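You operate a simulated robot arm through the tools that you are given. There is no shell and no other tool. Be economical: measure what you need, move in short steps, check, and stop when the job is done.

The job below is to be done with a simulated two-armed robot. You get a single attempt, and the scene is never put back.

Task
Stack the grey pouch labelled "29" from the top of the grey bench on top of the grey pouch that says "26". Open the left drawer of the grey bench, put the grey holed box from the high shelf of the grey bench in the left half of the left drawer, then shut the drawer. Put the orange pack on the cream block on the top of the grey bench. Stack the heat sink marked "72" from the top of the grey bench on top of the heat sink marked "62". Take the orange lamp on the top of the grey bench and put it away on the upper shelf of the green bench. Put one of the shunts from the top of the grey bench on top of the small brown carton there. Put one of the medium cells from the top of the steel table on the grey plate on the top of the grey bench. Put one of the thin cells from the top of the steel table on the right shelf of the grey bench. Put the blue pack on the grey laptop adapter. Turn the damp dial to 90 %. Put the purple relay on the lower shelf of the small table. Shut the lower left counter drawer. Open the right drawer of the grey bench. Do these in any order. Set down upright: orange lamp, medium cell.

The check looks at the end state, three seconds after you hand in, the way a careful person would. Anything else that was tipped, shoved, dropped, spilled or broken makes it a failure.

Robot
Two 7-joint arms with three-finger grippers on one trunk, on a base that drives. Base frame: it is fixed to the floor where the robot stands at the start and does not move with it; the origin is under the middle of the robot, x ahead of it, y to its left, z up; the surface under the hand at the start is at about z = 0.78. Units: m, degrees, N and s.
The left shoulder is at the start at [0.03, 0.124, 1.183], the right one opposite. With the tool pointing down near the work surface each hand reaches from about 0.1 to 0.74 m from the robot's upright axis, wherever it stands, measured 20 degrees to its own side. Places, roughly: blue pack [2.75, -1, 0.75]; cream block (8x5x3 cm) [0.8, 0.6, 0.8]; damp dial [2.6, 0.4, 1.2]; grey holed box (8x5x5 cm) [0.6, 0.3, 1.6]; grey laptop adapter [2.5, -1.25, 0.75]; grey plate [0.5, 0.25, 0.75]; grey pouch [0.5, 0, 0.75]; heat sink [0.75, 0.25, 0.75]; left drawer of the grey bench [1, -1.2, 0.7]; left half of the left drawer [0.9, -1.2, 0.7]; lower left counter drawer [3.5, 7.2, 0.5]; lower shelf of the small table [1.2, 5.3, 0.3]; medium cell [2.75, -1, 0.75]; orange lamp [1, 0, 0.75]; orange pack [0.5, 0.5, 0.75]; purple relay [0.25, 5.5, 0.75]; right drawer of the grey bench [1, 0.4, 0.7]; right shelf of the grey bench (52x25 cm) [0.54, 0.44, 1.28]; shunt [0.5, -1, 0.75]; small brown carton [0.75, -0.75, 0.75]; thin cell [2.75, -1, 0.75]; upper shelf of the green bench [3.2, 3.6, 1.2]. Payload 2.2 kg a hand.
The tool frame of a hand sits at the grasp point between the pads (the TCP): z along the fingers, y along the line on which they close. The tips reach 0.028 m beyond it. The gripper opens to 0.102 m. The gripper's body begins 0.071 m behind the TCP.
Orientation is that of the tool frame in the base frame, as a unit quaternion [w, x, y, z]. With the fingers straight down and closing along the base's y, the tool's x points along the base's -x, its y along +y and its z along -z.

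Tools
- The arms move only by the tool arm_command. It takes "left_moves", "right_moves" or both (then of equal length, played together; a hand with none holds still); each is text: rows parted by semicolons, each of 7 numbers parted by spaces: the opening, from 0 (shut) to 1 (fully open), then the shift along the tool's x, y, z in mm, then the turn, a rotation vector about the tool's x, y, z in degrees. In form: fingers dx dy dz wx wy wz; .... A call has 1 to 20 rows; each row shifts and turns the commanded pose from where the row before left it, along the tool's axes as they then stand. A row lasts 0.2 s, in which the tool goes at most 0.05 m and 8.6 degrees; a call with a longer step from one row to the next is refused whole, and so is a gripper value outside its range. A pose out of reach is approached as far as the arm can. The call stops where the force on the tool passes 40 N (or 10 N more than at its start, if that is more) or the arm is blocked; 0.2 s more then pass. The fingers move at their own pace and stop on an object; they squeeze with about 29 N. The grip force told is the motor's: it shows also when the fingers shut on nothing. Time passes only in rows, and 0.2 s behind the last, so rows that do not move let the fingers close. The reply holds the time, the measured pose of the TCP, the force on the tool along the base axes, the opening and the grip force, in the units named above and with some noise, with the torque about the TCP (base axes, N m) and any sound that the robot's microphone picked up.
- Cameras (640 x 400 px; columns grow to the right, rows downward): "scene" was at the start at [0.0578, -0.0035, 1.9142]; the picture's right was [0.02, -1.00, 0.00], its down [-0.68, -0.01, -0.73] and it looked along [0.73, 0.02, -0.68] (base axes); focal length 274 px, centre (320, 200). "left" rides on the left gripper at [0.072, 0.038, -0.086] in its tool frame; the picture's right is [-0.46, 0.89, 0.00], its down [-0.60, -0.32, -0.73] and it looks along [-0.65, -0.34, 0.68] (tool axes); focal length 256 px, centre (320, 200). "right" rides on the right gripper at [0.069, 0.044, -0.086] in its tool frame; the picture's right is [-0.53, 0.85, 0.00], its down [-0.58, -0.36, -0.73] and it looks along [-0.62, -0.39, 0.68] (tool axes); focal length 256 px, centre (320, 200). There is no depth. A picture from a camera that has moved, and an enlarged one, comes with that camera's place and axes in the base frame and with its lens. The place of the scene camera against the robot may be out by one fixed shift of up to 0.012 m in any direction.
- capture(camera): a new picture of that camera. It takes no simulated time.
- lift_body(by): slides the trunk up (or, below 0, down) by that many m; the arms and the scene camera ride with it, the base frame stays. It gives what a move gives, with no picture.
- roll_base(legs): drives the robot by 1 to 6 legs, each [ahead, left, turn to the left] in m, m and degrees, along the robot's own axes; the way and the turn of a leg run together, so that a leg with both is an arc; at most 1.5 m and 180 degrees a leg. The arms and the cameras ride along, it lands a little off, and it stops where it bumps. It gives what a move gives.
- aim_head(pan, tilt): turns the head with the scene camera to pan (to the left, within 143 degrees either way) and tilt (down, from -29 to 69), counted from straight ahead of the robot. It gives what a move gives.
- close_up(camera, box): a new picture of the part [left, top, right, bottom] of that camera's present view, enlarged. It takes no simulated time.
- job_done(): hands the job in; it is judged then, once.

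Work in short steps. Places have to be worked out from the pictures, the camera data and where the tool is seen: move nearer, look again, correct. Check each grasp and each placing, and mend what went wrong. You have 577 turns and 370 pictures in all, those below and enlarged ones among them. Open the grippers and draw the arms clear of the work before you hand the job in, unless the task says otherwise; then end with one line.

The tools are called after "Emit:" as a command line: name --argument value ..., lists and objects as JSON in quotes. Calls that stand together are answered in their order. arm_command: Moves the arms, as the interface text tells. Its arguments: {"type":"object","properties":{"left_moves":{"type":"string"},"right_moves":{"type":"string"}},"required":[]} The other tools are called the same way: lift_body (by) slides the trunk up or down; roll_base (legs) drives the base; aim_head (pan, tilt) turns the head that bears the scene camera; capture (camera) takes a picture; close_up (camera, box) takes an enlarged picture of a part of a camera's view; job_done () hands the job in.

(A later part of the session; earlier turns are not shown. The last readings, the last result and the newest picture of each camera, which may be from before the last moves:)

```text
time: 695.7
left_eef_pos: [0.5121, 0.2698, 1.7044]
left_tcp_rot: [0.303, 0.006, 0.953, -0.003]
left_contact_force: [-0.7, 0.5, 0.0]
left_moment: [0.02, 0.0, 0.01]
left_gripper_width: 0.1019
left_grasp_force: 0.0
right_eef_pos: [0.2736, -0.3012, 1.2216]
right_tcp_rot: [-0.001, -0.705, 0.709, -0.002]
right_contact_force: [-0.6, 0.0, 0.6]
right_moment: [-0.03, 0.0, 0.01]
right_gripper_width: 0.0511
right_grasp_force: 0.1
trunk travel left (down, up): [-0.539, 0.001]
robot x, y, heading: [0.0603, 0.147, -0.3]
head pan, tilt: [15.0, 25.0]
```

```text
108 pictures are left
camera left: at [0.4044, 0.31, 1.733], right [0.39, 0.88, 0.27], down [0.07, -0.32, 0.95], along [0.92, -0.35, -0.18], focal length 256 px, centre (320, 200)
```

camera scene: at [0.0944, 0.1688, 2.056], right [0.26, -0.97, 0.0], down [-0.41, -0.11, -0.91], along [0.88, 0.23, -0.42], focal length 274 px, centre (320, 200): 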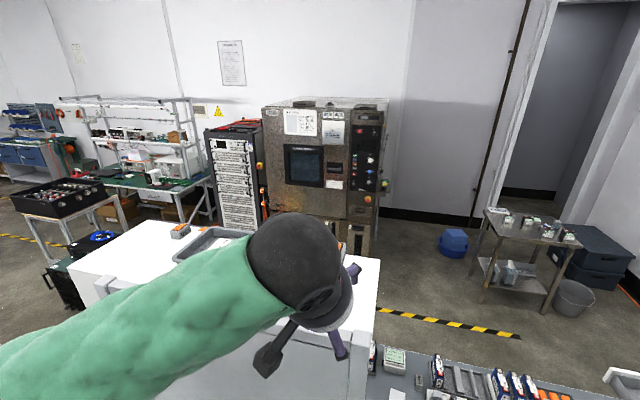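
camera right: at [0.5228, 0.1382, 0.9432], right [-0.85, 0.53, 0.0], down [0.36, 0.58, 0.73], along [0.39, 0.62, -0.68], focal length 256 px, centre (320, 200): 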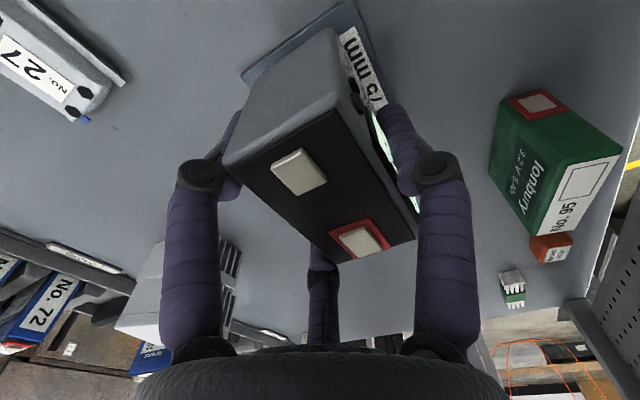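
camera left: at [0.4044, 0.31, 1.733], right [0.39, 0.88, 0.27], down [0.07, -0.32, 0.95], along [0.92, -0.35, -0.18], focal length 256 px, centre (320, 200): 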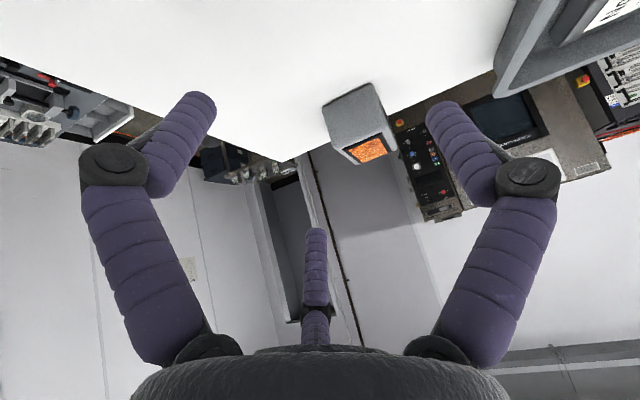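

Emit:
arm_command --left_moves "1 -20 3 25 0 0 0;1 -18 3 27 0 0 0;1 -13 0 28 0 0 0;1 0 0 0 0 0 0"

Emit:
capture --camera "left"

```text
time: 696.7
left_eef_pos: [0.6047, 0.2759, 1.6661]
left_tcp_rot: [0.302, 0.006, 0.953, -0.003]
left_contact_force: [-0.2, -1.0, -0.3]
left_moment: [0.01, -0.01, 0.02]
left_gripper_width: 0.1021
left_grasp_force: 0.0
right_eef_pos: [0.2745, -0.3016, 1.2208]
right_tcp_rot: [-0.002, -0.706, 0.709, -0.001]
right_contact_force: [-0.4, -0.6, 0.1]
right_moment: [-0.02, 0.03, -0.02]
right_gripper_width: 0.0511
right_grasp_force: 0.0
trunk travel left (down, up): [-0.539, 0.001]
robot x, y, heading: [0.0612, 0.1559, 0.1]
head pan, tilt: [15.0, 25.0]
```

```text
107 pictures are left
camera left: at [0.4959, 0.3154, 1.6955], right [0.39, 0.88, 0.27], down [0.07, -0.32, 0.95], along [0.92, -0.35, -0.18], focal length 256 px, centre (320, 200)
```

left: 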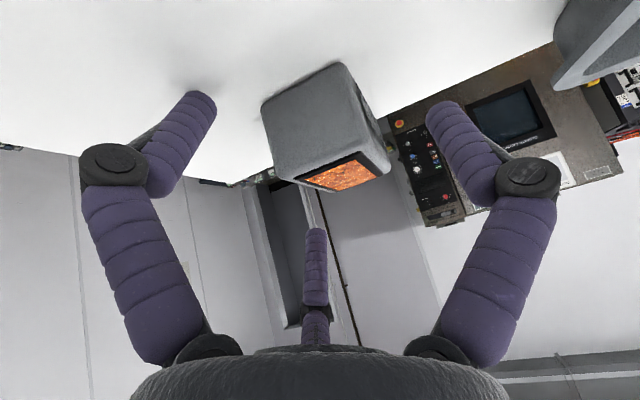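

Emit:
arm_command --left_moves "0.8 0 3 0 0 0 0;0.5 0 0 0 0 0 0;0.2 0 0 0 0 0 0;0 0 0 0 0 0 0;0 0 0 0 0 0 0"

Emit:
capture --camera "left"

```text
time: 697.9
left_eef_pos: [0.6037, 0.279, 1.6669]
left_tcp_rot: [0.302, 0.006, 0.953, -0.003]
left_contact_force: [-0.3, 0.4, 2.3]
left_moment: [0.1, 0.06, 0.01]
left_gripper_width: 0.0566
left_grasp_force: 28.8
right_eef_pos: [0.2763, -0.3018, 1.2198]
right_tcp_rot: [0.0, -0.705, 0.709, -0.002]
right_contact_force: [0.5, -0.2, 0.4]
right_moment: [-0.03, 0.05, 0.01]
right_gripper_width: 0.0509
right_grasp_force: 0.0
trunk travel left (down, up): [-0.539, 0.001]
robot x, y, heading: [0.0646, 0.1503, -0.1]
head pan, tilt: [15.0, 25.0]
```

```text
106 pictures are left
camera left: at [0.4959, 0.3185, 1.6959], right [0.39, 0.88, 0.27], down [0.07, -0.32, 0.95], along [0.92, -0.35, -0.18], focal length 256 px, centre (320, 200)
```

left: 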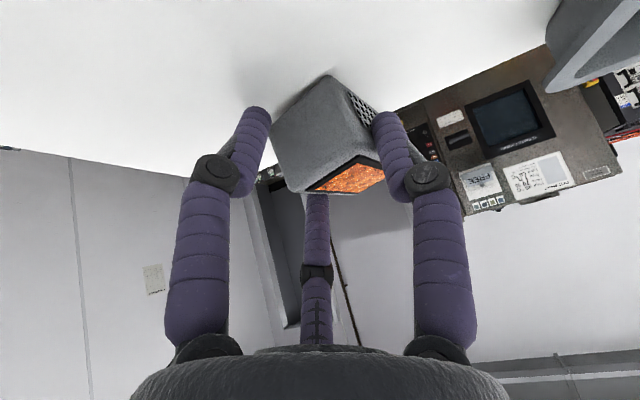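

Emit:
arm_command --left_moves "0 -4 0 -12 0 0 0;0 4 0 -25 0 0 0;0 10 0 -30 0 0 0;0 15 0 -30 0 0 0;0 0 0 0 0 0 0"

Emit:
capture --camera "left"

```text
time: 699.1
left_eef_pos: [0.5282, 0.2786, 1.7319]
left_tcp_rot: [0.301, 0.005, 0.954, -0.002]
left_contact_force: [0.1, 0.2, -0.7]
left_moment: [0.02, 0.03, 0.01]
left_gripper_width: 0.0566
left_grasp_force: 29.3
right_eef_pos: [0.2756, -0.3013, 1.2192]
right_tcp_rot: [-0.002, -0.706, 0.708, -0.001]
right_contact_force: [-0.3, -0.1, -0.5]
right_moment: [0.01, 0.01, -0.01]
right_gripper_width: 0.051
right_grasp_force: 0.1
trunk travel left (down, up): [-0.539, 0.001]
robot x, y, heading: [0.0611, 0.152, -0.1]
head pan, tilt: [15.0, 25.0]
```

```text
105 pictures are left
camera left: at [0.4192, 0.3187, 1.7601], right [0.39, 0.88, 0.27], down [0.07, -0.32, 0.95], along [0.92, -0.35, -0.19], focal length 256 px, centre (320, 200)
```

left: 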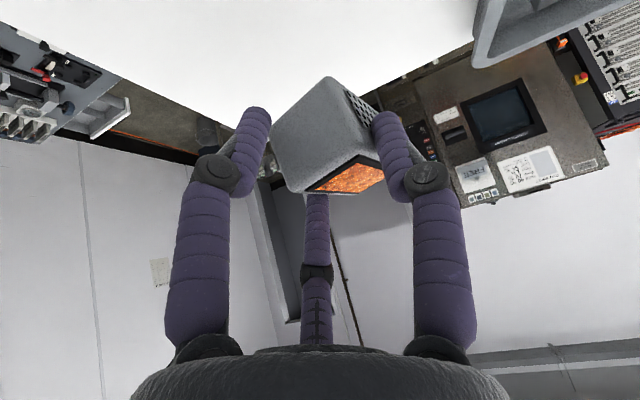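

Emit:
roll_base --legs '[[-0.4, 0, 0]]'

Emit:
arm_command --left_moves "0 29 0 35 0 0 0;0 29 0 35 0 0 0;0 29 0 35 0 0 0;0 29 0 35 0 0 0;0 29 0 35 0 0 0;0 29 0 35 0 0 0;0 29 0 35 0 0 0;0 29 0 35 0 0 0;0 29 0 35 0 0 0;0 29 0 35 0 0 0;0 29 0 35 0 0 0;0 29 0 35 0 0 0;0 29 0 35 0 0 0;0 29 0 35 0 0 0;0 35 0 -10 0 0 0;0 35 0 -10 0 0 0;0 35 0 -10 0 0 0;0 0 0 0 0 0 0"

```text
time: 701.6
left_eef_pos: [0.1299, 0.2767, 1.7308]
left_tcp_rot: [0.301, 0.011, 0.954, -0.004]
left_contact_force: [-0.6, -1.2, -0.8]
left_moment: [-0.01, 0.03, 0.02]
left_gripper_width: 0.0562
left_grasp_force: 29.4
right_eef_pos: [-0.1295, -0.3013, 1.2193]
right_tcp_rot: [-0.002, -0.702, 0.712, -0.001]
right_contact_force: [0.4, -0.6, -0.2]
right_moment: [0.04, -0.02, -0.02]
right_gripper_width: 0.0511
right_grasp_force: 0.1
trunk travel left (down, up): [-0.539, 0.001]
robot x, y, heading: [-0.3385, 0.152, -0.9]
head pan, tilt: [15.0, 25.0]
```

```text
time: 705.4
left_eef_pos: [-0.0237, 0.2721, 1.0641]
left_tcp_rot: [0.3, 0.011, 0.954, -0.002]
left_contact_force: [0.0, -0.5, -0.8]
left_moment: [0.01, 0.01, 0.0]
left_gripper_width: 0.0558
left_grasp_force: 29.2
left hand out of reach, approached as far as the arm can: row 17
right_eef_pos: [-0.1292, -0.2994, 1.2209]
right_tcp_rot: [-0.001, -0.701, 0.713, -0.001]
right_contact_force: [-0.9, 0.0, -0.2]
right_moment: [0.01, -0.01, 0.0]
right_gripper_width: 0.0511
right_grasp_force: 0.0
trunk travel left (down, up): [-0.539, 0.001]
robot x, y, heading: [-0.3364, 0.1544, -0.9]
head pan, tilt: [15.0, 25.0]
```

Emit:
roll_base --legs '[[-0.2, -0.95, 0.5], [0, 0, 90.5], [-1.13, 0, 0]]'

Emit:
aim_head --pan -120 --tilt 40

Emit:
capture --camera "scene"

```text
time: 719.6
left_eef_pos: [-0.6752, -1.6162, 1.0636]
left_tcp_rot: [0.214, -0.669, 0.68, 0.212]
left_contact_force: [-0.9, -0.8, -1.4]
left_moment: [-0.06, 0.03, 0.02]
left_gripper_width: 0.055
left_grasp_force: 28.8
right_eef_pos: [-0.0997, -1.7185, 1.2195]
right_tcp_rot: [0.0, 1.0, -0.005, 0.003]
right_contact_force: [0.4, -0.4, 0.3]
right_moment: [0.0, 0.01, -0.01]
right_gripper_width: 0.051
right_grasp_force: 0.0
trunk travel left (down, up): [-0.539, 0.001]
robot x, y, heading: [-0.5549, -1.9362, 89.5]
head pan, tilt: [15.0, 25.0]
```

```text
time: 721.8
left_eef_pos: [-0.6743, -1.6164, 1.0625]
left_tcp_rot: [0.213, -0.669, 0.68, 0.212]
left_contact_force: [1.1, 0.0, -1.0]
left_moment: [-0.05, 0.0, -0.03]
left_gripper_width: 0.0547
left_grasp_force: 29.2
right_eef_pos: [-0.1001, -1.7193, 1.2202]
right_tcp_rot: [-0.001, 1.0, -0.006, 0.002]
right_contact_force: [0.1, 0.3, 0.6]
right_moment: [0.01, -0.01, -0.02]
right_gripper_width: 0.0507
right_grasp_force: 0.1
trunk travel left (down, up): [-0.539, 0.001]
robot x, y, heading: [-0.5507, -1.9281, 89.7]
head pan, tilt: [-120.0, 40.0]
```

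```text
104 pictures are left
camera scene: at [-0.4744, -2.0064, 2.0328], right [-0.5, -0.86, 0.0], down [-0.55, 0.32, -0.77], along [0.66, -0.39, -0.64], focal length 274 px, centre (320, 200)
```

scene: 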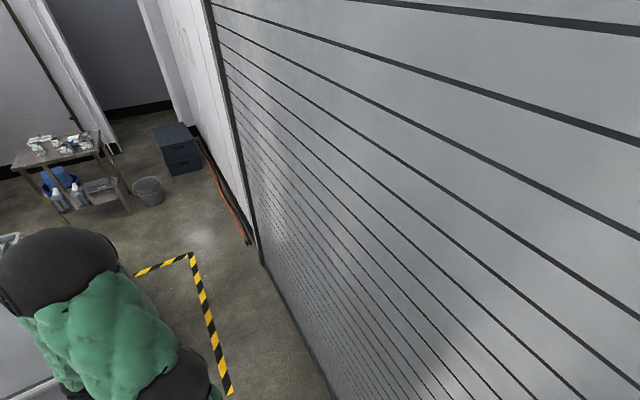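

Emit:
capture --camera "left"

```text
103 pictures are left
camera left: at [-0.714, -1.7237, 1.093], right [-0.88, 0.39, 0.27], down [0.32, 0.07, 0.94], along [0.35, 0.92, -0.19], focal length 256 px, centre (320, 200)
```

left: 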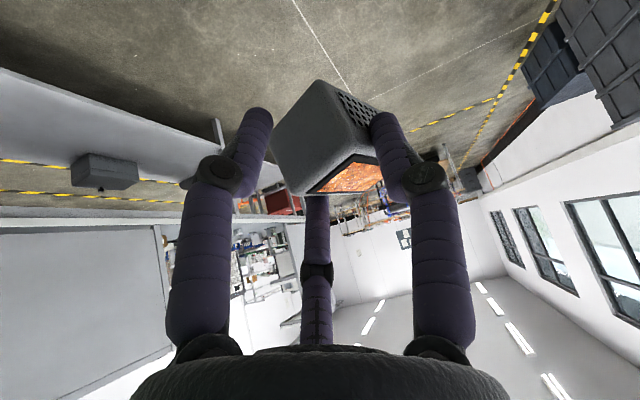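

Box is still held firmly. Strafe through the gap, 3 cm further from the bench.

Emit:
roll_base --legs '[[-0.035, -0.05, 0], [0, -1.15, 0], [0, -1.15, 0]]'

Emit:
capture --camera "left"

```text
time: 733.7
left_eef_pos: [1.6858, -1.6945, 1.0626]
left_tcp_rot: [0.215, -0.661, 0.687, 0.211]
left_contact_force: [0.7, -0.3, -0.5]
left_moment: [-0.04, 0.0, 0.0]
left_gripper_width: 0.0544
left_grasp_force: 29.7
right_eef_pos: [2.2571, -1.8122, 1.2197]
right_tcp_rot: [0.0, 1.0, -0.018, 0.002]
right_contact_force: [-0.4, -0.3, 0.5]
right_moment: [0.0, -0.01, 0.01]
right_gripper_width: 0.051
right_grasp_force: 0.1
trunk travel left (down, up): [-0.539, 0.001]
robot x, y, heading: [1.8065, -2.0064, 88.1]
head pan, tilt: [-120.0, 40.0]
```

```text
102 pictures are left
camera left: at [1.6437, -1.8015, 1.093], right [-0.87, 0.42, 0.27], down [0.32, 0.06, 0.94], along [0.38, 0.91, -0.19], focal length 256 px, centre (320, 200)
```

left: 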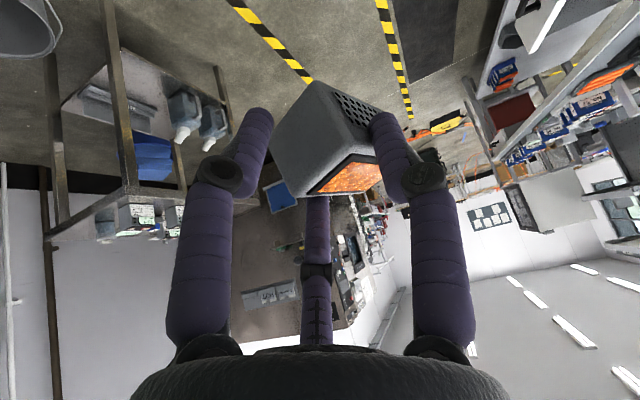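

Emit:
roll_base --legs '[[0.86, 0, 1], [0, 0, 91]]'

Emit:
aim_head --pan 5 --tilt 50

Emit:
capture --camera "scene"

```text
time: 742.0
left_eef_pos: [1.5024, -1.2751, 1.0635]
left_tcp_rot: [-0.001, 0.954, -0.01, -0.301]
left_contact_force: [-0.2, 0.5, -0.4]
left_moment: [0.06, -0.04, -0.02]
left_gripper_width: 0.0541
left_grasp_force: 29.3
right_eef_pos: [1.6093, -0.7013, 1.2207]
right_tcp_rot: [-0.002, 0.713, 0.701, 0.002]
right_contact_force: [-0.6, 0.0, -0.5]
right_moment: [0.0, -0.01, 0.01]
right_gripper_width: 0.0511
right_grasp_force: 0.2
trunk travel left (down, up): [-0.539, 0.001]
robot x, y, heading: [1.8162, -1.1564, 179.3]
head pan, tilt: [-120.0, 40.0]
```

```text
time: 744.1
left_eef_pos: [1.5039, -1.2744, 1.0623]
left_tcp_rot: [-0.003, 0.954, -0.011, -0.301]
left_contact_force: [-0.1, 0.1, 0.2]
left_moment: [0.02, -0.02, 0.02]
left_gripper_width: 0.0541
left_grasp_force: 28.4
right_eef_pos: [1.6099, -0.6993, 1.2211]
right_tcp_rot: [-0.002, 0.713, 0.701, 0.001]
right_contact_force: [-0.3, -0.2, 0.3]
right_moment: [-0.01, 0.0, 0.0]
right_gripper_width: 0.0513
right_grasp_force: 0.1
trunk travel left (down, up): [-0.539, 0.001]
robot x, y, heading: [1.8192, -1.1544, 179.1]
head pan, tilt: [5.0, 50.0]
```

```text
101 pictures are left
camera scene: at [1.774, -1.1664, 2.0186], right [-0.07, 1.0, 0.0], down [0.76, 0.06, -0.64], along [-0.64, -0.05, -0.77], focal length 274 px, centre (320, 200)
```

scene: 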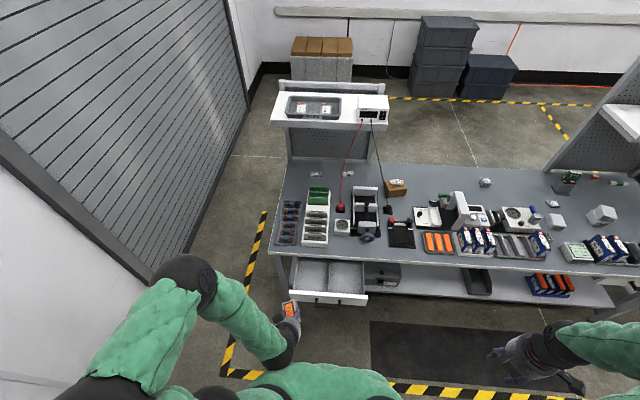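

Emit:
arm_command --left_moves "0 -31 -6.4 21.8 0 0 0;0 -31 -6.4 21.8 0 0 0;0 -31 -6.4 21.8 0 0 0;0 -31 -6.4 21.8 0 0 0;0 -31 -6.4 21.8 0 0 0;0 0 0 0 0 0 0"

Emit:
roll_base --legs '[[0.115, 0, 0.7]]'

Emit:
capture --camera "left"

Emit:
close_up --camera "scene" --box '[240, 230, 420, 342]'

```text
time: 745.5
left_eef_pos: [1.3143, -1.2398, 1.063]
left_tcp_rot: [-0.002, 0.954, -0.011, -0.3]
left_contact_force: [0.1, -0.1, -0.4]
left_moment: [-0.03, -0.06, -0.02]
left_gripper_width: 0.0542
left_grasp_force: 28.1
right_eef_pos: [1.6103, -0.7026, 1.2201]
right_tcp_rot: [-0.001, 0.714, 0.7, 0.001]
right_contact_force: [-0.3, 0.4, 1.0]
right_moment: [0.03, -0.02, -0.03]
right_gripper_width: 0.051
right_grasp_force: 0.1
trunk travel left (down, up): [-0.539, 0.001]
robot x, y, heading: [1.8164, -1.1549, 179.4]
head pan, tilt: [5.0, 50.0]
```

```text
time: 746.7
left_eef_pos: [1.2023, -1.2455, 1.0649]
left_tcp_rot: [0.0, 0.954, -0.005, -0.301]
left_contact_force: [-0.4, 0.1, -1.0]
left_moment: [0.01, -0.05, 0.02]
left_gripper_width: 0.0542
left_grasp_force: 29.1
right_eef_pos: [1.4904, -0.7036, 1.2196]
right_tcp_rot: [-0.002, 0.709, 0.706, 0.001]
right_contact_force: [1.0, 0.7, 0.2]
right_moment: [0.01, 0.0, 0.01]
right_gripper_width: 0.051
right_grasp_force: 0.0
trunk travel left (down, up): [-0.539, 0.001]
robot x, y, heading: [1.7025, -1.1528, -179.9]
head pan, tilt: [5.0, 50.0]
```

```text
100 pictures are left
camera left: at [1.311, -1.2845, 1.0932], right [-0.39, -0.88, 0.27], down [-0.07, 0.32, 0.94], along [-0.92, 0.35, -0.19], focal length 256 px, centre (320, 200)
```

left: 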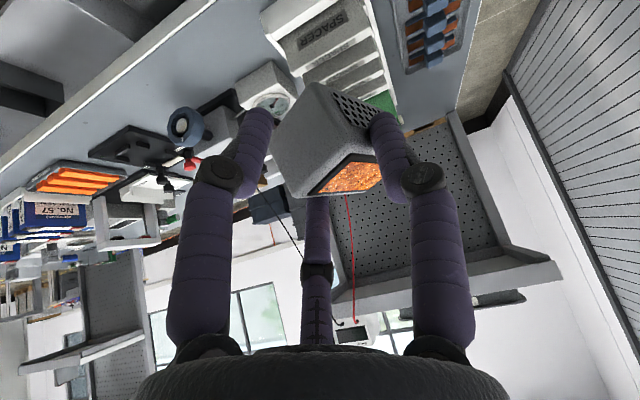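

```text
3.56 times, centred on (330, 286) of scene
camera zoom: at [1.6609, -1.1664, 2.0186], right [-0.09, 1.0, 0.0], down [0.76, 0.07, -0.64], along [-0.64, -0.06, -0.77], focal length 973 px, centre (284, -106)
```

zoom: 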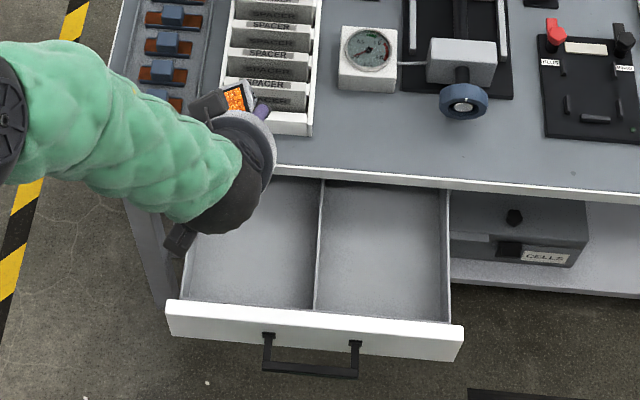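

Emit:
lift_body --by -0.25

Emit:
close_up --camera "scene" --box '[240, 200, 420, 312]'

Emit:
capture --camera "left"

```text
time: 749.3
left_eef_pos: [1.203, -1.2454, 0.8131]
left_tcp_rot: [0.0, 0.954, -0.005, -0.3]
left_contact_force: [0.3, 0.0, -0.6]
left_moment: [0.02, -0.04, 0.02]
left_gripper_width: 0.0541
left_grasp_force: 28.6
right_eef_pos: [1.49, -0.7032, 0.9703]
right_tcp_rot: [-0.001, 0.708, 0.706, 0.001]
right_contact_force: [0.8, 0.0, -0.2]
right_moment: [0.02, 0.0, 0.0]
right_gripper_width: 0.051
right_grasp_force: 0.1
trunk travel left (down, up): [-0.289, 0.251]
robot x, y, heading: [1.7028, -1.1545, -179.8]
head pan, tilt: [5.0, 50.0]
```

```text
3.56 times, centred on (330, 256) of scene
camera zoom: at [1.6607, -1.1665, 1.7687], right [-0.09, 1.0, 0.0], down [0.76, 0.07, -0.64], along [-0.64, -0.06, -0.77], focal length 973 px, centre (284, 1)
```

zoom: 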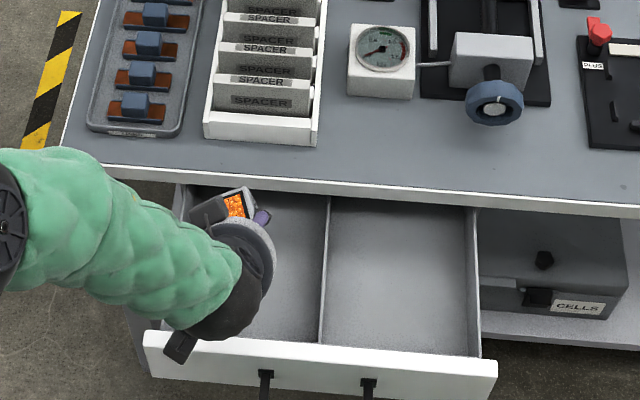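

```text
97 pictures are left
camera left: at [1.3108, -1.2845, 0.8433], right [-0.39, -0.88, 0.27], down [-0.07, 0.32, 0.94], along [-0.92, 0.35, -0.19], focal length 256 px, centre (320, 200)
```

left: 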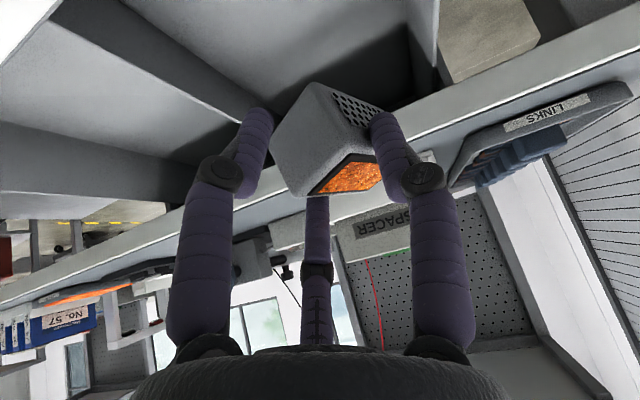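

Emit:
lift_body --by -0.05

Emit:
close_up --camera "scene" --box '[240, 200, 400, 300]'

```text
time: 750.2
left_eef_pos: [1.2027, -1.2461, 0.7637]
left_tcp_rot: [0.001, 0.954, -0.004, -0.301]
left_contact_force: [-0.7, -0.1, -1.1]
left_moment: [0.03, -0.04, 0.0]
left_gripper_width: 0.0539
left_grasp_force: 28.4
right_eef_pos: [1.4906, -0.7036, 0.9213]
right_tcp_rot: [0.0, 0.708, 0.706, 0.001]
right_contact_force: [0.2, 0.5, 0.7]
right_moment: [0.0, 0.01, 0.02]
right_gripper_width: 0.0511
right_grasp_force: 0.1
trunk travel left (down, up): [-0.239, 0.301]
robot x, y, heading: [1.7005, -1.1575, -180.1]
head pan, tilt: [5.0, 50.0]
```

```text
4.00 times, centred on (320, 250) of scene
camera zoom: at [1.6608, -1.1665, 1.7187], right [-0.09, 1.0, 0.0], down [0.76, 0.07, -0.64], along [-0.64, -0.06, -0.77], focal length 1095 px, centre (320, 0)
```

zoom: 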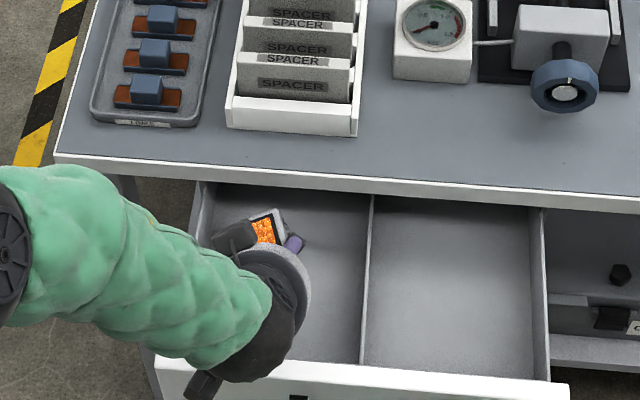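

Emit:
lift_body --by -0.02

Emit:
lift_body --by -0.01

Emit:
close_up --camera "scene" --box '[240, 200, 400, 300]'

```text
time: 750.9
left_eef_pos: [1.2027, -1.246, 0.743]
left_tcp_rot: [0.0, 0.954, -0.005, -0.301]
left_contact_force: [-0.3, 0.1, -1.5]
left_moment: [0.04, -0.04, -0.02]
left_gripper_width: 0.0541
left_grasp_force: 28.3
right_eef_pos: [1.4896, -0.7039, 0.9009]
right_tcp_rot: [-0.001, 0.708, 0.706, 0.001]
right_contact_force: [0.8, -0.1, 0.3]
right_moment: [-0.01, 0.01, 0.02]
right_gripper_width: 0.0511
right_grasp_force: 0.0
trunk travel left (down, up): [-0.219, 0.321]
robot x, y, heading: [1.7018, -1.1534, -179.9]
head pan, tilt: [5.0, 50.0]
```

```text
time: 751.4
left_eef_pos: [1.2028, -1.2467, 0.7335]
left_tcp_rot: [0.0, 0.954, -0.005, -0.3]
left_contact_force: [0.8, 0.1, 0.4]
left_moment: [0.03, 0.0, 0.02]
left_gripper_width: 0.054
left_grasp_force: 28.9
right_eef_pos: [1.4903, -0.7031, 0.8893]
right_tcp_rot: [-0.001, 0.709, 0.706, 0.002]
right_contact_force: [-0.2, -0.2, 0.0]
right_moment: [-0.02, 0.02, 0.03]
right_gripper_width: 0.0507
right_grasp_force: 0.2
trunk travel left (down, up): [-0.209, 0.331]
robot x, y, heading: [1.7035, -1.157, -180.0]
head pan, tilt: [5.0, 50.0]
```

```text
4.00 times, centred on (320, 250) of scene
camera zoom: at [1.6608, -1.1665, 1.6886], right [-0.09, 1.0, 0.0], down [0.76, 0.07, -0.64], along [-0.64, -0.06, -0.77], focal length 1095 px, centre (320, 0)
```

zoom: 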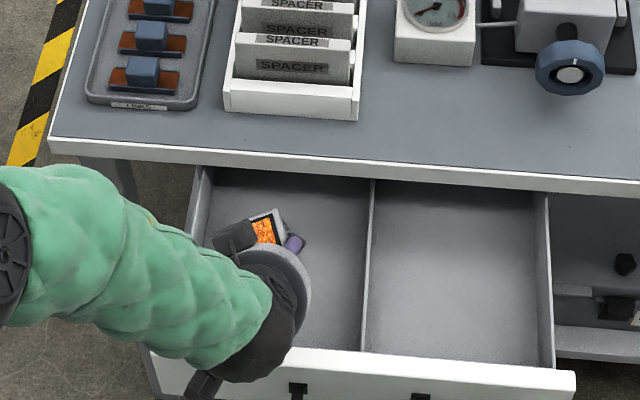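

Emit:
lift_body --by -0.008

Emit:
lift_body --by -0.006

Emit:
capture --camera "left"

```text
time: 752.0
left_eef_pos: [1.203, -1.2459, 0.7249]
left_tcp_rot: [-0.001, 0.954, -0.005, -0.3]
left_contact_force: [-0.1, 0.3, -1.0]
left_moment: [-0.04, 0.0, 0.03]
left_gripper_width: 0.0541
left_grasp_force: 29.0
right_eef_pos: [1.4904, -0.7044, 0.8813]
right_tcp_rot: [-0.001, 0.709, 0.706, 0.0]
right_contact_force: [-0.1, -0.4, -0.1]
right_moment: [0.02, -0.03, -0.01]
right_gripper_width: 0.051
right_grasp_force: 0.1
trunk travel left (down, up): [-0.201, 0.339]
robot x, y, heading: [1.7068, -1.1549, -179.9]
head pan, tilt: [5.0, 50.0]
```

```text
time: 752.6
left_eef_pos: [1.2026, -1.2455, 0.7198]
left_tcp_rot: [0.0, 0.954, -0.004, -0.3]
left_contact_force: [-0.2, -0.1, -0.8]
left_moment: [-0.01, -0.03, -0.01]
left_gripper_width: 0.0541
left_grasp_force: 28.9
right_eef_pos: [1.4903, -0.7034, 0.8755]
right_tcp_rot: [0.0, 0.708, 0.706, 0.002]
right_contact_force: [1.1, -0.3, -0.6]
right_moment: [0.0, -0.01, 0.03]
right_gripper_width: 0.0508
right_grasp_force: 0.1
trunk travel left (down, up): [-0.195, 0.345]
robot x, y, heading: [1.7023, -1.1554, -179.8]
head pan, tilt: [5.0, 50.0]
```

```text
94 pictures are left
camera left: at [1.311, -1.2845, 0.7491], right [-0.39, -0.88, 0.27], down [-0.07, 0.32, 0.94], along [-0.92, 0.35, -0.19], focal length 256 px, centre (320, 200)
```

left: 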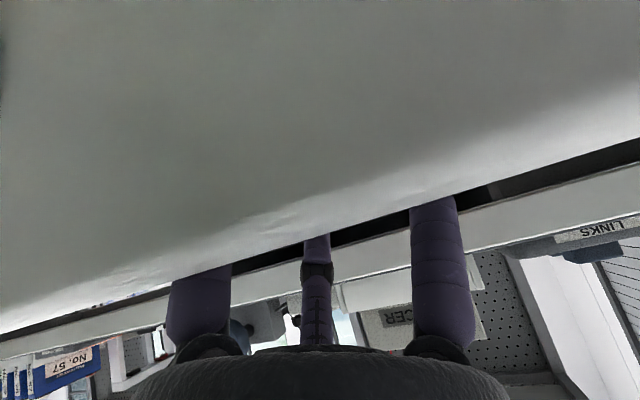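

Emit:
lift_body --by -0.006

Emit:
lift_body --by -0.005

Emit:
lift_body --by -0.004

```text
time: 753.1
left_eef_pos: [1.2019, -1.2461, 0.7121]
left_tcp_rot: [0.0, 0.954, -0.004, -0.3]
left_contact_force: [-1.1, 0.5, 0.0]
left_moment: [-0.04, -0.02, 0.01]
left_gripper_width: 0.054
left_grasp_force: 28.9
right_eef_pos: [1.4906, -0.7047, 0.8703]
right_tcp_rot: [0.0, 0.708, 0.706, 0.002]
right_contact_force: [0.9, 0.7, 0.0]
right_moment: [-0.01, 0.0, 0.03]
right_gripper_width: 0.0508
right_grasp_force: 0.0
trunk travel left (down, up): [-0.189, 0.351]
robot x, y, heading: [1.7039, -1.1527, -179.9]
head pan, tilt: [5.0, 50.0]
```

```text
time: 753.6
left_eef_pos: [1.2008, -1.2466, 0.7106]
left_tcp_rot: [0.001, 0.953, -0.005, -0.304]
left_contact_force: [-2.7, 4.4, 15.4]
left_moment: [-0.38, 1.08, -0.32]
left_gripper_width: 0.0539
left_grasp_force: 29.0
right_eef_pos: [1.4905, -0.704, 0.8661]
right_tcp_rot: [-0.002, 0.708, 0.706, 0.001]
right_contact_force: [0.6, -0.6, 0.3]
right_moment: [-0.02, 0.01, -0.01]
right_gripper_width: 0.0508
right_grasp_force: 0.1
trunk travel left (down, up): [-0.184, 0.356]
robot x, y, heading: [1.7001, -1.153, -180.1]
head pan, tilt: [5.0, 50.0]
```

```text
time: 754.2
left_eef_pos: [1.1973, -1.2454, 0.7091]
left_tcp_rot: [0.001, 0.952, -0.004, -0.305]
left_contact_force: [-1.6, 5.1, 9.5]
left_moment: [-0.04, -0.49, 0.18]
left_gripper_width: 0.0545
left_grasp_force: 29.1
right_eef_pos: [1.49, -0.702, 0.8613]
right_tcp_rot: [-0.002, 0.709, 0.705, 0.001]
right_contact_force: [-0.1, -1.1, 0.3]
right_moment: [0.04, -0.03, 0.0]
right_gripper_width: 0.0509
right_grasp_force: 0.1
trunk travel left (down, up): [-0.18, 0.36]
robot x, y, heading: [1.7023, -1.1569, -180.0]
head pan, tilt: [5.0, 50.0]
stopped: the force on the tool passed its limit at 45 N (the readings are from after the stop); the commanded pose is now the measured one
```

Emit:
arm_command --left_moves "0.6 0 0 0 0 0 0;0.8 0 0 0 0 0 0;0.8 0 0 0 0 0 0"

Emit:
lift_body --by 0.15

Emit:
close_up --camera "scene" --box '[240, 200, 400, 300]'

Emit:
capture --camera "left"

```text
time: 755.0
left_eef_pos: [1.1981, -1.2461, 0.7083]
left_tcp_rot: [0.001, 0.953, -0.004, -0.304]
left_contact_force: [-2.4, -5.1, 16.5]
left_moment: [0.14, -1.15, -0.19]
left_gripper_width: 0.0783
left_grasp_force: 0.0
right_eef_pos: [1.4904, -0.7033, 0.8614]
right_tcp_rot: [-0.001, 0.708, 0.707, 0.001]
right_contact_force: [-0.3, -0.3, -1.2]
right_moment: [0.0, 0.03, -0.04]
right_gripper_width: 0.051
right_grasp_force: 0.1
trunk travel left (down, up): [-0.18, 0.36]
robot x, y, heading: [1.7023, -1.1555, -180.2]
head pan, tilt: [5.0, 50.0]
```

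```text
time: 756.7
left_eef_pos: [1.1993, -1.2457, 0.8572]
left_tcp_rot: [0.0, 0.953, -0.005, -0.304]
left_contact_force: [0.5, -0.5, 0.1]
left_moment: [0.01, 0.0, -0.03]
left_gripper_width: 0.0816
left_grasp_force: 0.1
right_eef_pos: [1.4891, -0.7027, 1.0118]
right_tcp_rot: [-0.001, 0.708, 0.706, 0.001]
right_contact_force: [0.9, 0.3, -0.3]
right_moment: [0.05, 0.02, 0.02]
right_gripper_width: 0.051
right_grasp_force: 0.0
trunk travel left (down, up): [-0.33, 0.21]
robot x, y, heading: [1.7057, -1.1539, -180.0]
head pan, tilt: [5.0, 50.0]
```

```text
4.00 times, centred on (320, 250) of scene
camera zoom: at [1.6605, -1.1662, 1.8094], right [-0.09, 1.0, 0.0], down [0.76, 0.07, -0.64], along [-0.64, -0.06, -0.77], focal length 1095 px, centre (320, 0)
```

zoom: 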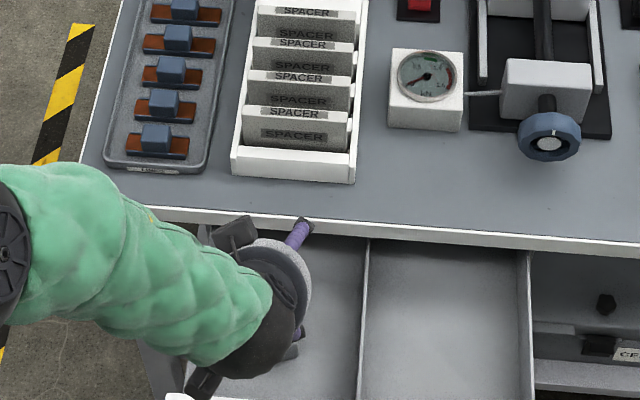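

```text
92 pictures are left
camera left: at [1.3078, -1.2843, 0.8858], right [-0.39, -0.88, 0.27], down [-0.07, 0.32, 0.94], along [-0.92, 0.35, -0.18], focal length 256 px, centre (320, 200)
```

left: 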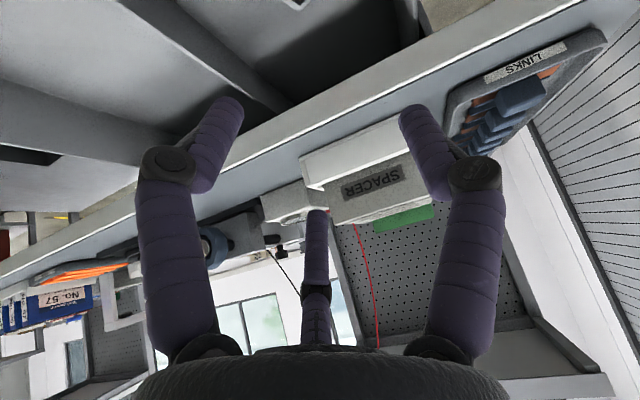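

Emit:
roll_base --legs '[[-0.25, 0, 0]]'

Emit:
capture --camera "scene"

```text
time: 758.5
left_eef_pos: [1.4469, -1.2452, 0.8573]
left_tcp_rot: [0.0, 0.953, -0.003, -0.304]
left_contact_force: [0.6, -0.2, -0.5]
left_moment: [-0.01, 0.0, 0.02]
left_gripper_width: 0.0813
left_grasp_force: 0.0
right_eef_pos: [1.7382, -0.704, 1.0108]
right_tcp_rot: [-0.002, 0.709, 0.706, 0.001]
right_contact_force: [0.6, 0.4, 0.2]
right_moment: [0.0, 0.04, 0.01]
right_gripper_width: 0.051
right_grasp_force: 0.0
trunk travel left (down, up): [-0.33, 0.21]
robot x, y, heading: [1.9491, -1.155, -180.0]
head pan, tilt: [5.0, 50.0]
```

```text
91 pictures are left
camera scene: at [1.9085, -1.166, 1.8096], right [-0.09, 1.0, 0.0], down [0.76, 0.07, -0.64], along [-0.64, -0.06, -0.77], focal length 274 px, centre (320, 200)
```

scene: 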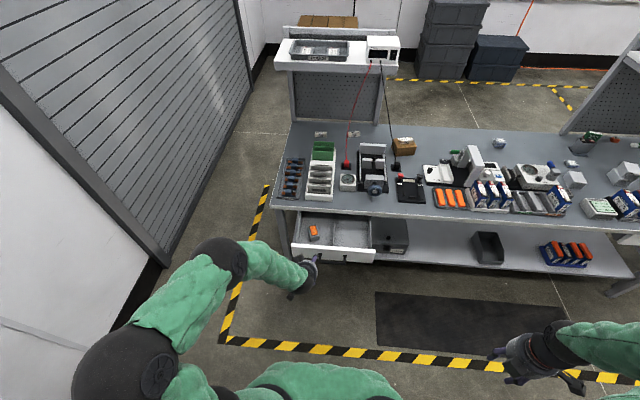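

Box lies in the left half. Now push the drawer shut with the closed left hand (tilted further, left of the handle).

Emit:
arm_command --left_moves "0 0 35 0 0 -8.4 0;0 0 0 0 0 -8.4 0;0 0 0 0 0 -8.4 0;0 0 0 0 0 0 0"

Emit:
lift_body --by -0.14

Emit:
capture --camera "left"

```text
time: 759.5
left_eef_pos: [1.4369, -1.231, 0.8786]
left_tcp_rot: [0.009, 0.865, 0.002, -0.501]
left_contact_force: [0.0, 0.4, 0.0]
left_moment: [0.01, 0.01, 0.02]
left_gripper_width: 0.0023
left_grasp_force: 29.0
left hand out of reach, approached as far as the arm can: row 2, 3
right_eef_pos: [1.7356, -0.7032, 1.0102]
right_tcp_rot: [-0.002, 0.708, 0.706, 0.002]
right_contact_force: [-0.8, 0.7, 0.6]
right_moment: [0.01, 0.02, -0.02]
right_gripper_width: 0.0509
right_grasp_force: 0.0
trunk travel left (down, up): [-0.33, 0.21]
robot x, y, heading: [1.948, -1.1584, -179.6]
head pan, tilt: [5.0, 50.0]
```

```text
time: 761.2
left_eef_pos: [1.437, -1.2291, 0.7396]
left_tcp_rot: [0.008, 0.866, 0.001, -0.501]
left_contact_force: [0.3, -0.4, 0.2]
left_moment: [0.0, -0.03, 0.02]
left_gripper_width: 0.0021
left_grasp_force: 29.1
right_eef_pos: [1.7359, -0.7027, 0.8718]
right_tcp_rot: [-0.002, 0.708, 0.706, 0.002]
right_contact_force: [-0.4, -0.1, 1.2]
right_moment: [0.0, 0.02, -0.01]
right_gripper_width: 0.051
right_grasp_force: 0.0
trunk travel left (down, up): [-0.19, 0.35]
robot x, y, heading: [1.9505, -1.1508, -179.9]
head pan, tilt: [5.0, 50.0]
```

```text
90 pictures are left
camera left: at [1.5473, -1.2668, 0.7212], right [-0.22, -0.88, 0.41], down [0.33, 0.33, 0.88], along [-0.92, 0.33, 0.22], focal length 256 px, centre (320, 200)
```

left: 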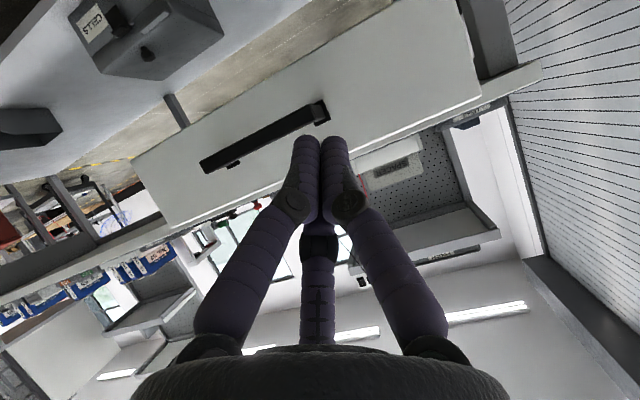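

Emit:
lift_body --by -0.015

Emit:
roll_base --legs '[[0.2, 0.04, 0]]'

Emit:
capture --camera "scene"

```text
time: 761.8
left_eef_pos: [1.4372, -1.2301, 0.725]
left_tcp_rot: [0.008, 0.866, 0.001, -0.501]
left_contact_force: [0.0, 0.5, 0.5]
left_moment: [-0.05, -0.03, 0.0]
left_gripper_width: 0.0022
left_grasp_force: 28.5
right_eef_pos: [1.7362, -0.704, 0.8563]
right_tcp_rot: [-0.002, 0.708, 0.706, 0.001]
right_contact_force: [-0.1, 0.5, 0.8]
right_moment: [-0.04, 0.01, 0.0]
right_gripper_width: 0.0508
right_grasp_force: 0.1
trunk travel left (down, up): [-0.175, 0.365]
robot x, y, heading: [1.9466, -1.1545, -180.0]
head pan, tilt: [5.0, 50.0]
```

```text
time: 763.4
left_eef_pos: [1.2374, -1.2717, 0.7243]
left_tcp_rot: [0.01, 0.866, 0.003, -0.5]
left_contact_force: [-0.7, 0.0, -0.1]
left_moment: [0.0, 0.0, 0.02]
left_gripper_width: 0.0021
left_grasp_force: 29.6
right_eef_pos: [1.5355, -0.7436, 0.856]
right_tcp_rot: [-0.001, 0.707, 0.707, 0.002]
right_contact_force: [-0.8, 0.3, 0.0]
right_moment: [-0.01, -0.04, -0.01]
right_gripper_width: 0.051
right_grasp_force: 0.1
trunk travel left (down, up): [-0.175, 0.365]
robot x, y, heading: [1.7486, -1.1899, -179.5]
head pan, tilt: [5.0, 50.0]
```

```text
89 pictures are left
camera scene: at [1.7061, -1.2065, 1.6545], right [-0.09, 1.0, 0.0], down [0.76, 0.07, -0.64], along [-0.64, -0.06, -0.77], focal length 274 px, centre (320, 200)
```

scene: 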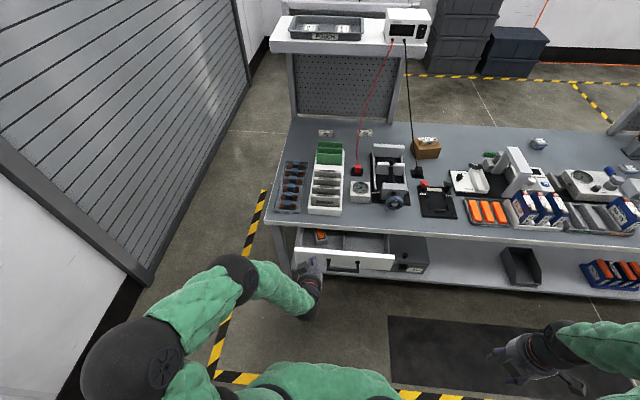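

Emit:
roll_base --legs '[[0.1, 0, 0]]'

Emit:
roll_base --legs '[[0.05, 0, 0]]'

Emit:
close_up --camera "scene" --box '[240, 200, 440, 325]'

```text
time: 764.6
left_eef_pos: [1.1364, -1.2695, 0.7235]
left_tcp_rot: [0.008, 0.866, 0.001, -0.5]
left_contact_force: [0.2, -0.1, -1.0]
left_moment: [-0.01, 0.01, 0.0]
left_gripper_width: 0.0024
left_grasp_force: 29.1
right_eef_pos: [1.4358, -0.7428, 0.8558]
right_tcp_rot: [-0.001, 0.708, 0.706, 0.002]
right_contact_force: [-1.0, 0.2, -0.2]
right_moment: [0.01, -0.02, 0.02]
right_gripper_width: 0.051
right_grasp_force: 0.2
trunk travel left (down, up): [-0.175, 0.365]
robot x, y, heading: [1.6498, -1.1917, -180.0]
head pan, tilt: [5.0, 50.0]
```

```text
time: 765.6
left_eef_pos: [1.1194, -1.2666, 0.7076]
left_tcp_rot: [0.005, 0.878, -0.006, -0.479]
left_contact_force: [3.4, 0.2, -0.3]
left_moment: [-0.05, -0.01, -0.03]
left_gripper_width: 0.002
left_grasp_force: 29.4
right_eef_pos: [1.3953, -0.7423, 0.856]
right_tcp_rot: [-0.002, 0.709, 0.706, 0.003]
right_contact_force: [0.4, -0.3, 0.5]
right_moment: [0.01, -0.03, 0.02]
right_gripper_width: 0.0512
right_grasp_force: 0.1
trunk travel left (down, up): [-0.175, 0.365]
robot x, y, heading: [1.6072, -1.1954, -179.8]
head pan, tilt: [5.0, 50.0]
stopped in leg 1: the force on the tool passed its limit at 134 N (the readings are from after the stop); the commanded pose is now the measured one
```

```text
3.20 times, centred on (340, 262) of scene
camera zoom: at [1.5666, -1.2064, 1.6545], right [-0.09, 1.0, 0.0], down [0.76, 0.07, -0.64], along [-0.64, -0.06, -0.77], focal length 876 px, centre (256, 0)
```

zoom: 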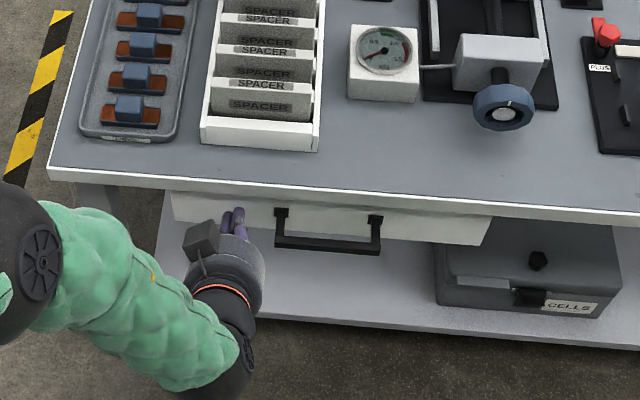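

Drawer shut. Back off, restore the left hand, and go to the right part of the bench for the orange pack.

Emit:
roll_base --legs '[[-0.25, 0, 0]]'

Emit:
lift_body --by 0.3

Emit:
roll_base --legs '[[0, -0.8, 0], [0, -0.85, 0]]'

Emit:
aim_head --pan 0 --tilt 50

Emit:
capture --camera "scene"

```text
time: 767.4
left_eef_pos: [1.3669, -1.266, 0.709]
left_tcp_rot: [0.006, 0.878, -0.006, -0.479]
left_contact_force: [0.1, 0.1, -0.4]
left_moment: [-0.01, 0.02, 0.01]
left_gripper_width: 0.002
left_grasp_force: 28.7
right_eef_pos: [1.6459, -0.744, 0.8561]
right_tcp_rot: [-0.001, 0.708, 0.706, 0.001]
right_contact_force: [0.4, 0.3, 0.2]
right_moment: [0.0, 0.0, 0.0]
right_gripper_width: 0.0511
right_grasp_force: 0.0
trunk travel left (down, up): [-0.175, 0.365]
robot x, y, heading: [1.8581, -1.1949, -179.7]
head pan, tilt: [5.0, 50.0]
```

```text
time: 770.4
left_eef_pos: [1.3681, -1.2663, 1.008]
left_tcp_rot: [0.006, 0.877, -0.005, -0.48]
left_contact_force: [0.3, 0.4, 0.2]
left_moment: [-0.02, 0.01, -0.01]
left_gripper_width: 0.0021
left_grasp_force: 29.0
right_eef_pos: [1.6461, -0.7436, 1.157]
right_tcp_rot: [-0.001, 0.708, 0.706, 0.002]
right_contact_force: [-0.4, -0.1, 0.4]
right_moment: [0.01, -0.01, -0.01]
right_gripper_width: 0.051
right_grasp_force: 0.1
trunk travel left (down, up): [-0.475, 0.065]
robot x, y, heading: [1.8589, -1.1957, -180.0]
head pan, tilt: [5.0, 50.0]
```

```text
time: 778.7
left_eef_pos: [1.3655, 0.3694, 1.0091]
left_tcp_rot: [0.001, 0.877, -0.013, -0.48]
left_contact_force: [-0.2, 0.4, 0.3]
left_moment: [0.02, -0.03, -0.01]
left_gripper_width: 0.0023
left_grasp_force: 28.8
right_eef_pos: [1.6524, 0.8869, 1.1572]
right_tcp_rot: [-0.002, 0.714, 0.7, 0.001]
right_contact_force: [-0.2, 0.9, 1.1]
right_moment: [-0.03, 0.0, 0.01]
right_gripper_width: 0.051
right_grasp_force: 0.0
trunk travel left (down, up): [-0.475, 0.065]
robot x, y, heading: [1.859, 0.4329, 179.0]
head pan, tilt: [5.0, 50.0]
```

```text
time: 779.3
left_eef_pos: [1.365, 0.3699, 1.0078]
left_tcp_rot: [0.001, 0.877, -0.013, -0.48]
left_contact_force: [-0.1, -0.8, -0.1]
left_moment: [-0.05, 0.02, 0.03]
left_gripper_width: 0.0024
left_grasp_force: 29.0
right_eef_pos: [1.6512, 0.8866, 1.1573]
right_tcp_rot: [-0.001, 0.715, 0.699, 0.001]
right_contact_force: [-0.5, -0.2, 0.9]
right_moment: [-0.02, 0.02, 0.03]
right_gripper_width: 0.051
right_grasp_force: 0.0
trunk travel left (down, up): [-0.475, 0.065]
robot x, y, heading: [1.8556, 0.4328, 178.9]
head pan, tilt: [0.0, 50.0]
```

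```text
87 pictures are left
camera scene: at [1.8141, 0.4277, 1.9546], right [0.02, 1.0, 0.0], down [0.77, -0.01, -0.64], along [-0.64, 0.01, -0.77], focal length 274 px, centre (320, 200)
```

scene: 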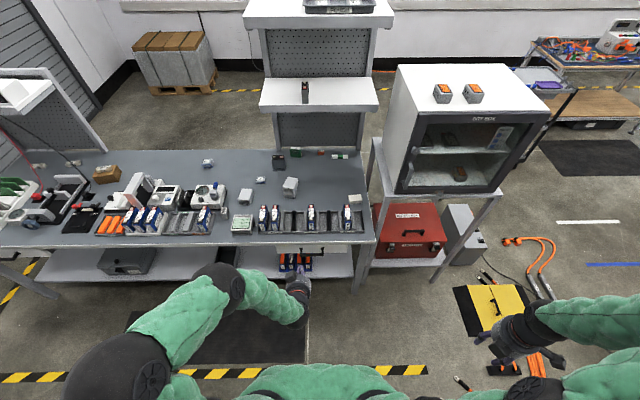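

Emit:
arm_command --left_moves "0.6 0 0 0 0 -8.5 0;0.6 0 0 0 0 -8.5 0;0.6 0 0 0 0 0 8.2;0.6 0 0 0 0 0 8.2;0.6 0 0 0 0 0 8.2;0.6 0 0 0 0 0 8.2;0.6 0 0 0 0 0 8.2;0.6 0 0 0 0 0 8.2;0.6 0 0 0 0 0 8.2;0.6 0 0 0 0 0 8.2;0.6 0 0 0 0 0 8.2;0.6 0 0 0 0 0 8.2;0.6 0 0 0 0 0 8;0.6 0 0 0 0 0 0" --right_moves "0.5 -40 0 0 0 0 0;0.5 -40 0 0 0 0 0;0.5 -40 0 0 0 0 0;0.5 -40 0 0 0 0 0;0.5 0 0 0 0 0 0;0.5 0 0 0 0 0 0;0.5 0 0 0 0 0 0;0.5 0 0 0 0 0 0;0.5 0 0 0 0 0 0;0.5 0 0 0 0 0 0;0.5 0 0 0 0 0 0;0.5 0 0 0 0 0 0;0.5 0 0 0 0 0 0;0.5 0 0 0 0 0 0"

Emit:
roll_base --legs '[[0.41, 0.0, 1]]'

```text
time: 782.3
left_eef_pos: [1.3789, 0.4079, 1.0457]
left_tcp_rot: [-0.427, -0.554, 0.573, 0.427]
left_contact_force: [-0.3, 0.4, 0.6]
left_moment: [0.02, -0.03, -0.01]
left_gripper_width: 0.0612
left_grasp_force: 0.0
left hand out of reach, approached as far as the arm can: row 1, 2, 3, 4
right_eef_pos: [1.6474, 0.7251, 1.1575]
right_tcp_rot: [-0.001, 0.714, 0.7, 0.001]
right_contact_force: [-0.1, 0.1, 0.5]
right_moment: [0.0, 0.01, 0.02]
right_gripper_width: 0.0511
right_grasp_force: 0.1
trunk travel left (down, up): [-0.475, 0.065]
robot x, y, heading: [1.856, 0.4309, 179.0]
head pan, tilt: [0.0, 50.0]
```

```text
time: 784.9
left_eef_pos: [0.9733, 0.4032, 1.0481]
left_tcp_rot: [-0.43, -0.56, 0.568, 0.423]
left_contact_force: [0.6, 0.7, -0.4]
left_moment: [0.02, 0.01, 0.0]
left_gripper_width: 0.0613
left_grasp_force: 0.1
right_eef_pos: [1.2345, 0.7245, 1.1574]
right_tcp_rot: [-0.001, 0.708, 0.706, 0.002]
right_contact_force: [-0.2, 0.2, 0.8]
right_moment: [-0.01, -0.05, 0.03]
right_gripper_width: 0.051
right_grasp_force: 0.0
trunk travel left (down, up): [-0.475, 0.065]
robot x, y, heading: [1.4472, 0.4316, -180.1]
head pan, tilt: [0.0, 50.0]
```

Emit:
roll_base --legs '[[0.05, 0, 0]]'

Emit:
roll_base --legs '[[0.04, 0, 0]]'

Emit:
capture --camera "left"

```text
time: 785.8
left_eef_pos: [0.9264, 0.4027, 1.0463]
left_tcp_rot: [-0.43, -0.56, 0.569, 0.422]
left_contact_force: [-0.3, 0.3, -0.3]
left_moment: [0.01, -0.01, -0.01]
left_gripper_width: 0.0614
left_grasp_force: 0.0
right_eef_pos: [1.1868, 0.7241, 1.1568]
right_tcp_rot: [-0.001, 0.708, 0.706, 0.001]
right_contact_force: [0.3, 0.2, 0.0]
right_moment: [0.0, 0.02, -0.02]
right_gripper_width: 0.051
right_grasp_force: 0.0
trunk travel left (down, up): [-0.475, 0.065]
robot x, y, heading: [1.4014, 0.4342, -180.0]
head pan, tilt: [0.0, 50.0]
```

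```text
time: 786.7
left_eef_pos: [0.8878, 0.4024, 1.0485]
left_tcp_rot: [-0.43, -0.56, 0.568, 0.424]
left_contact_force: [0.2, -0.7, 0.6]
left_moment: [0.01, -0.02, -0.01]
left_gripper_width: 0.0615
left_grasp_force: 0.0
right_eef_pos: [1.1471, 0.7238, 1.1566]
right_tcp_rot: [-0.003, 0.708, 0.706, 0.002]
right_contact_force: [0.3, 0.6, -0.3]
right_moment: [-0.03, 0.03, -0.05]
right_gripper_width: 0.0509
right_grasp_force: 0.1
trunk travel left (down, up): [-0.475, 0.065]
robot x, y, heading: [1.3636, 0.4353, -179.9]
head pan, tilt: [0.0, 50.0]
```

```text
86 pictures are left
camera left: at [0.96, 0.3309, 1.1085], right [-0.24, 0.48, 0.84], down [0.79, 0.6, -0.12], along [-0.56, 0.64, -0.52], focal length 256 px, centre (320, 200)
```

left: 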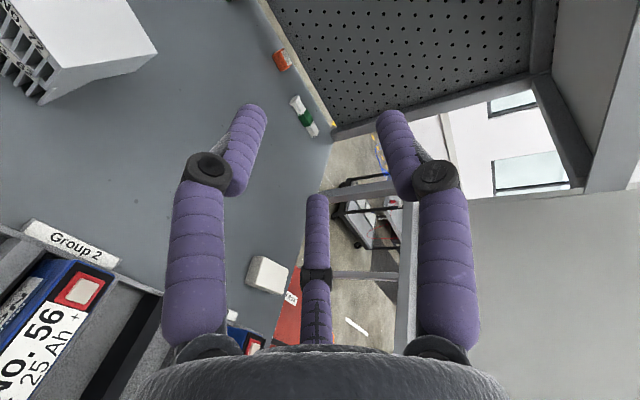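

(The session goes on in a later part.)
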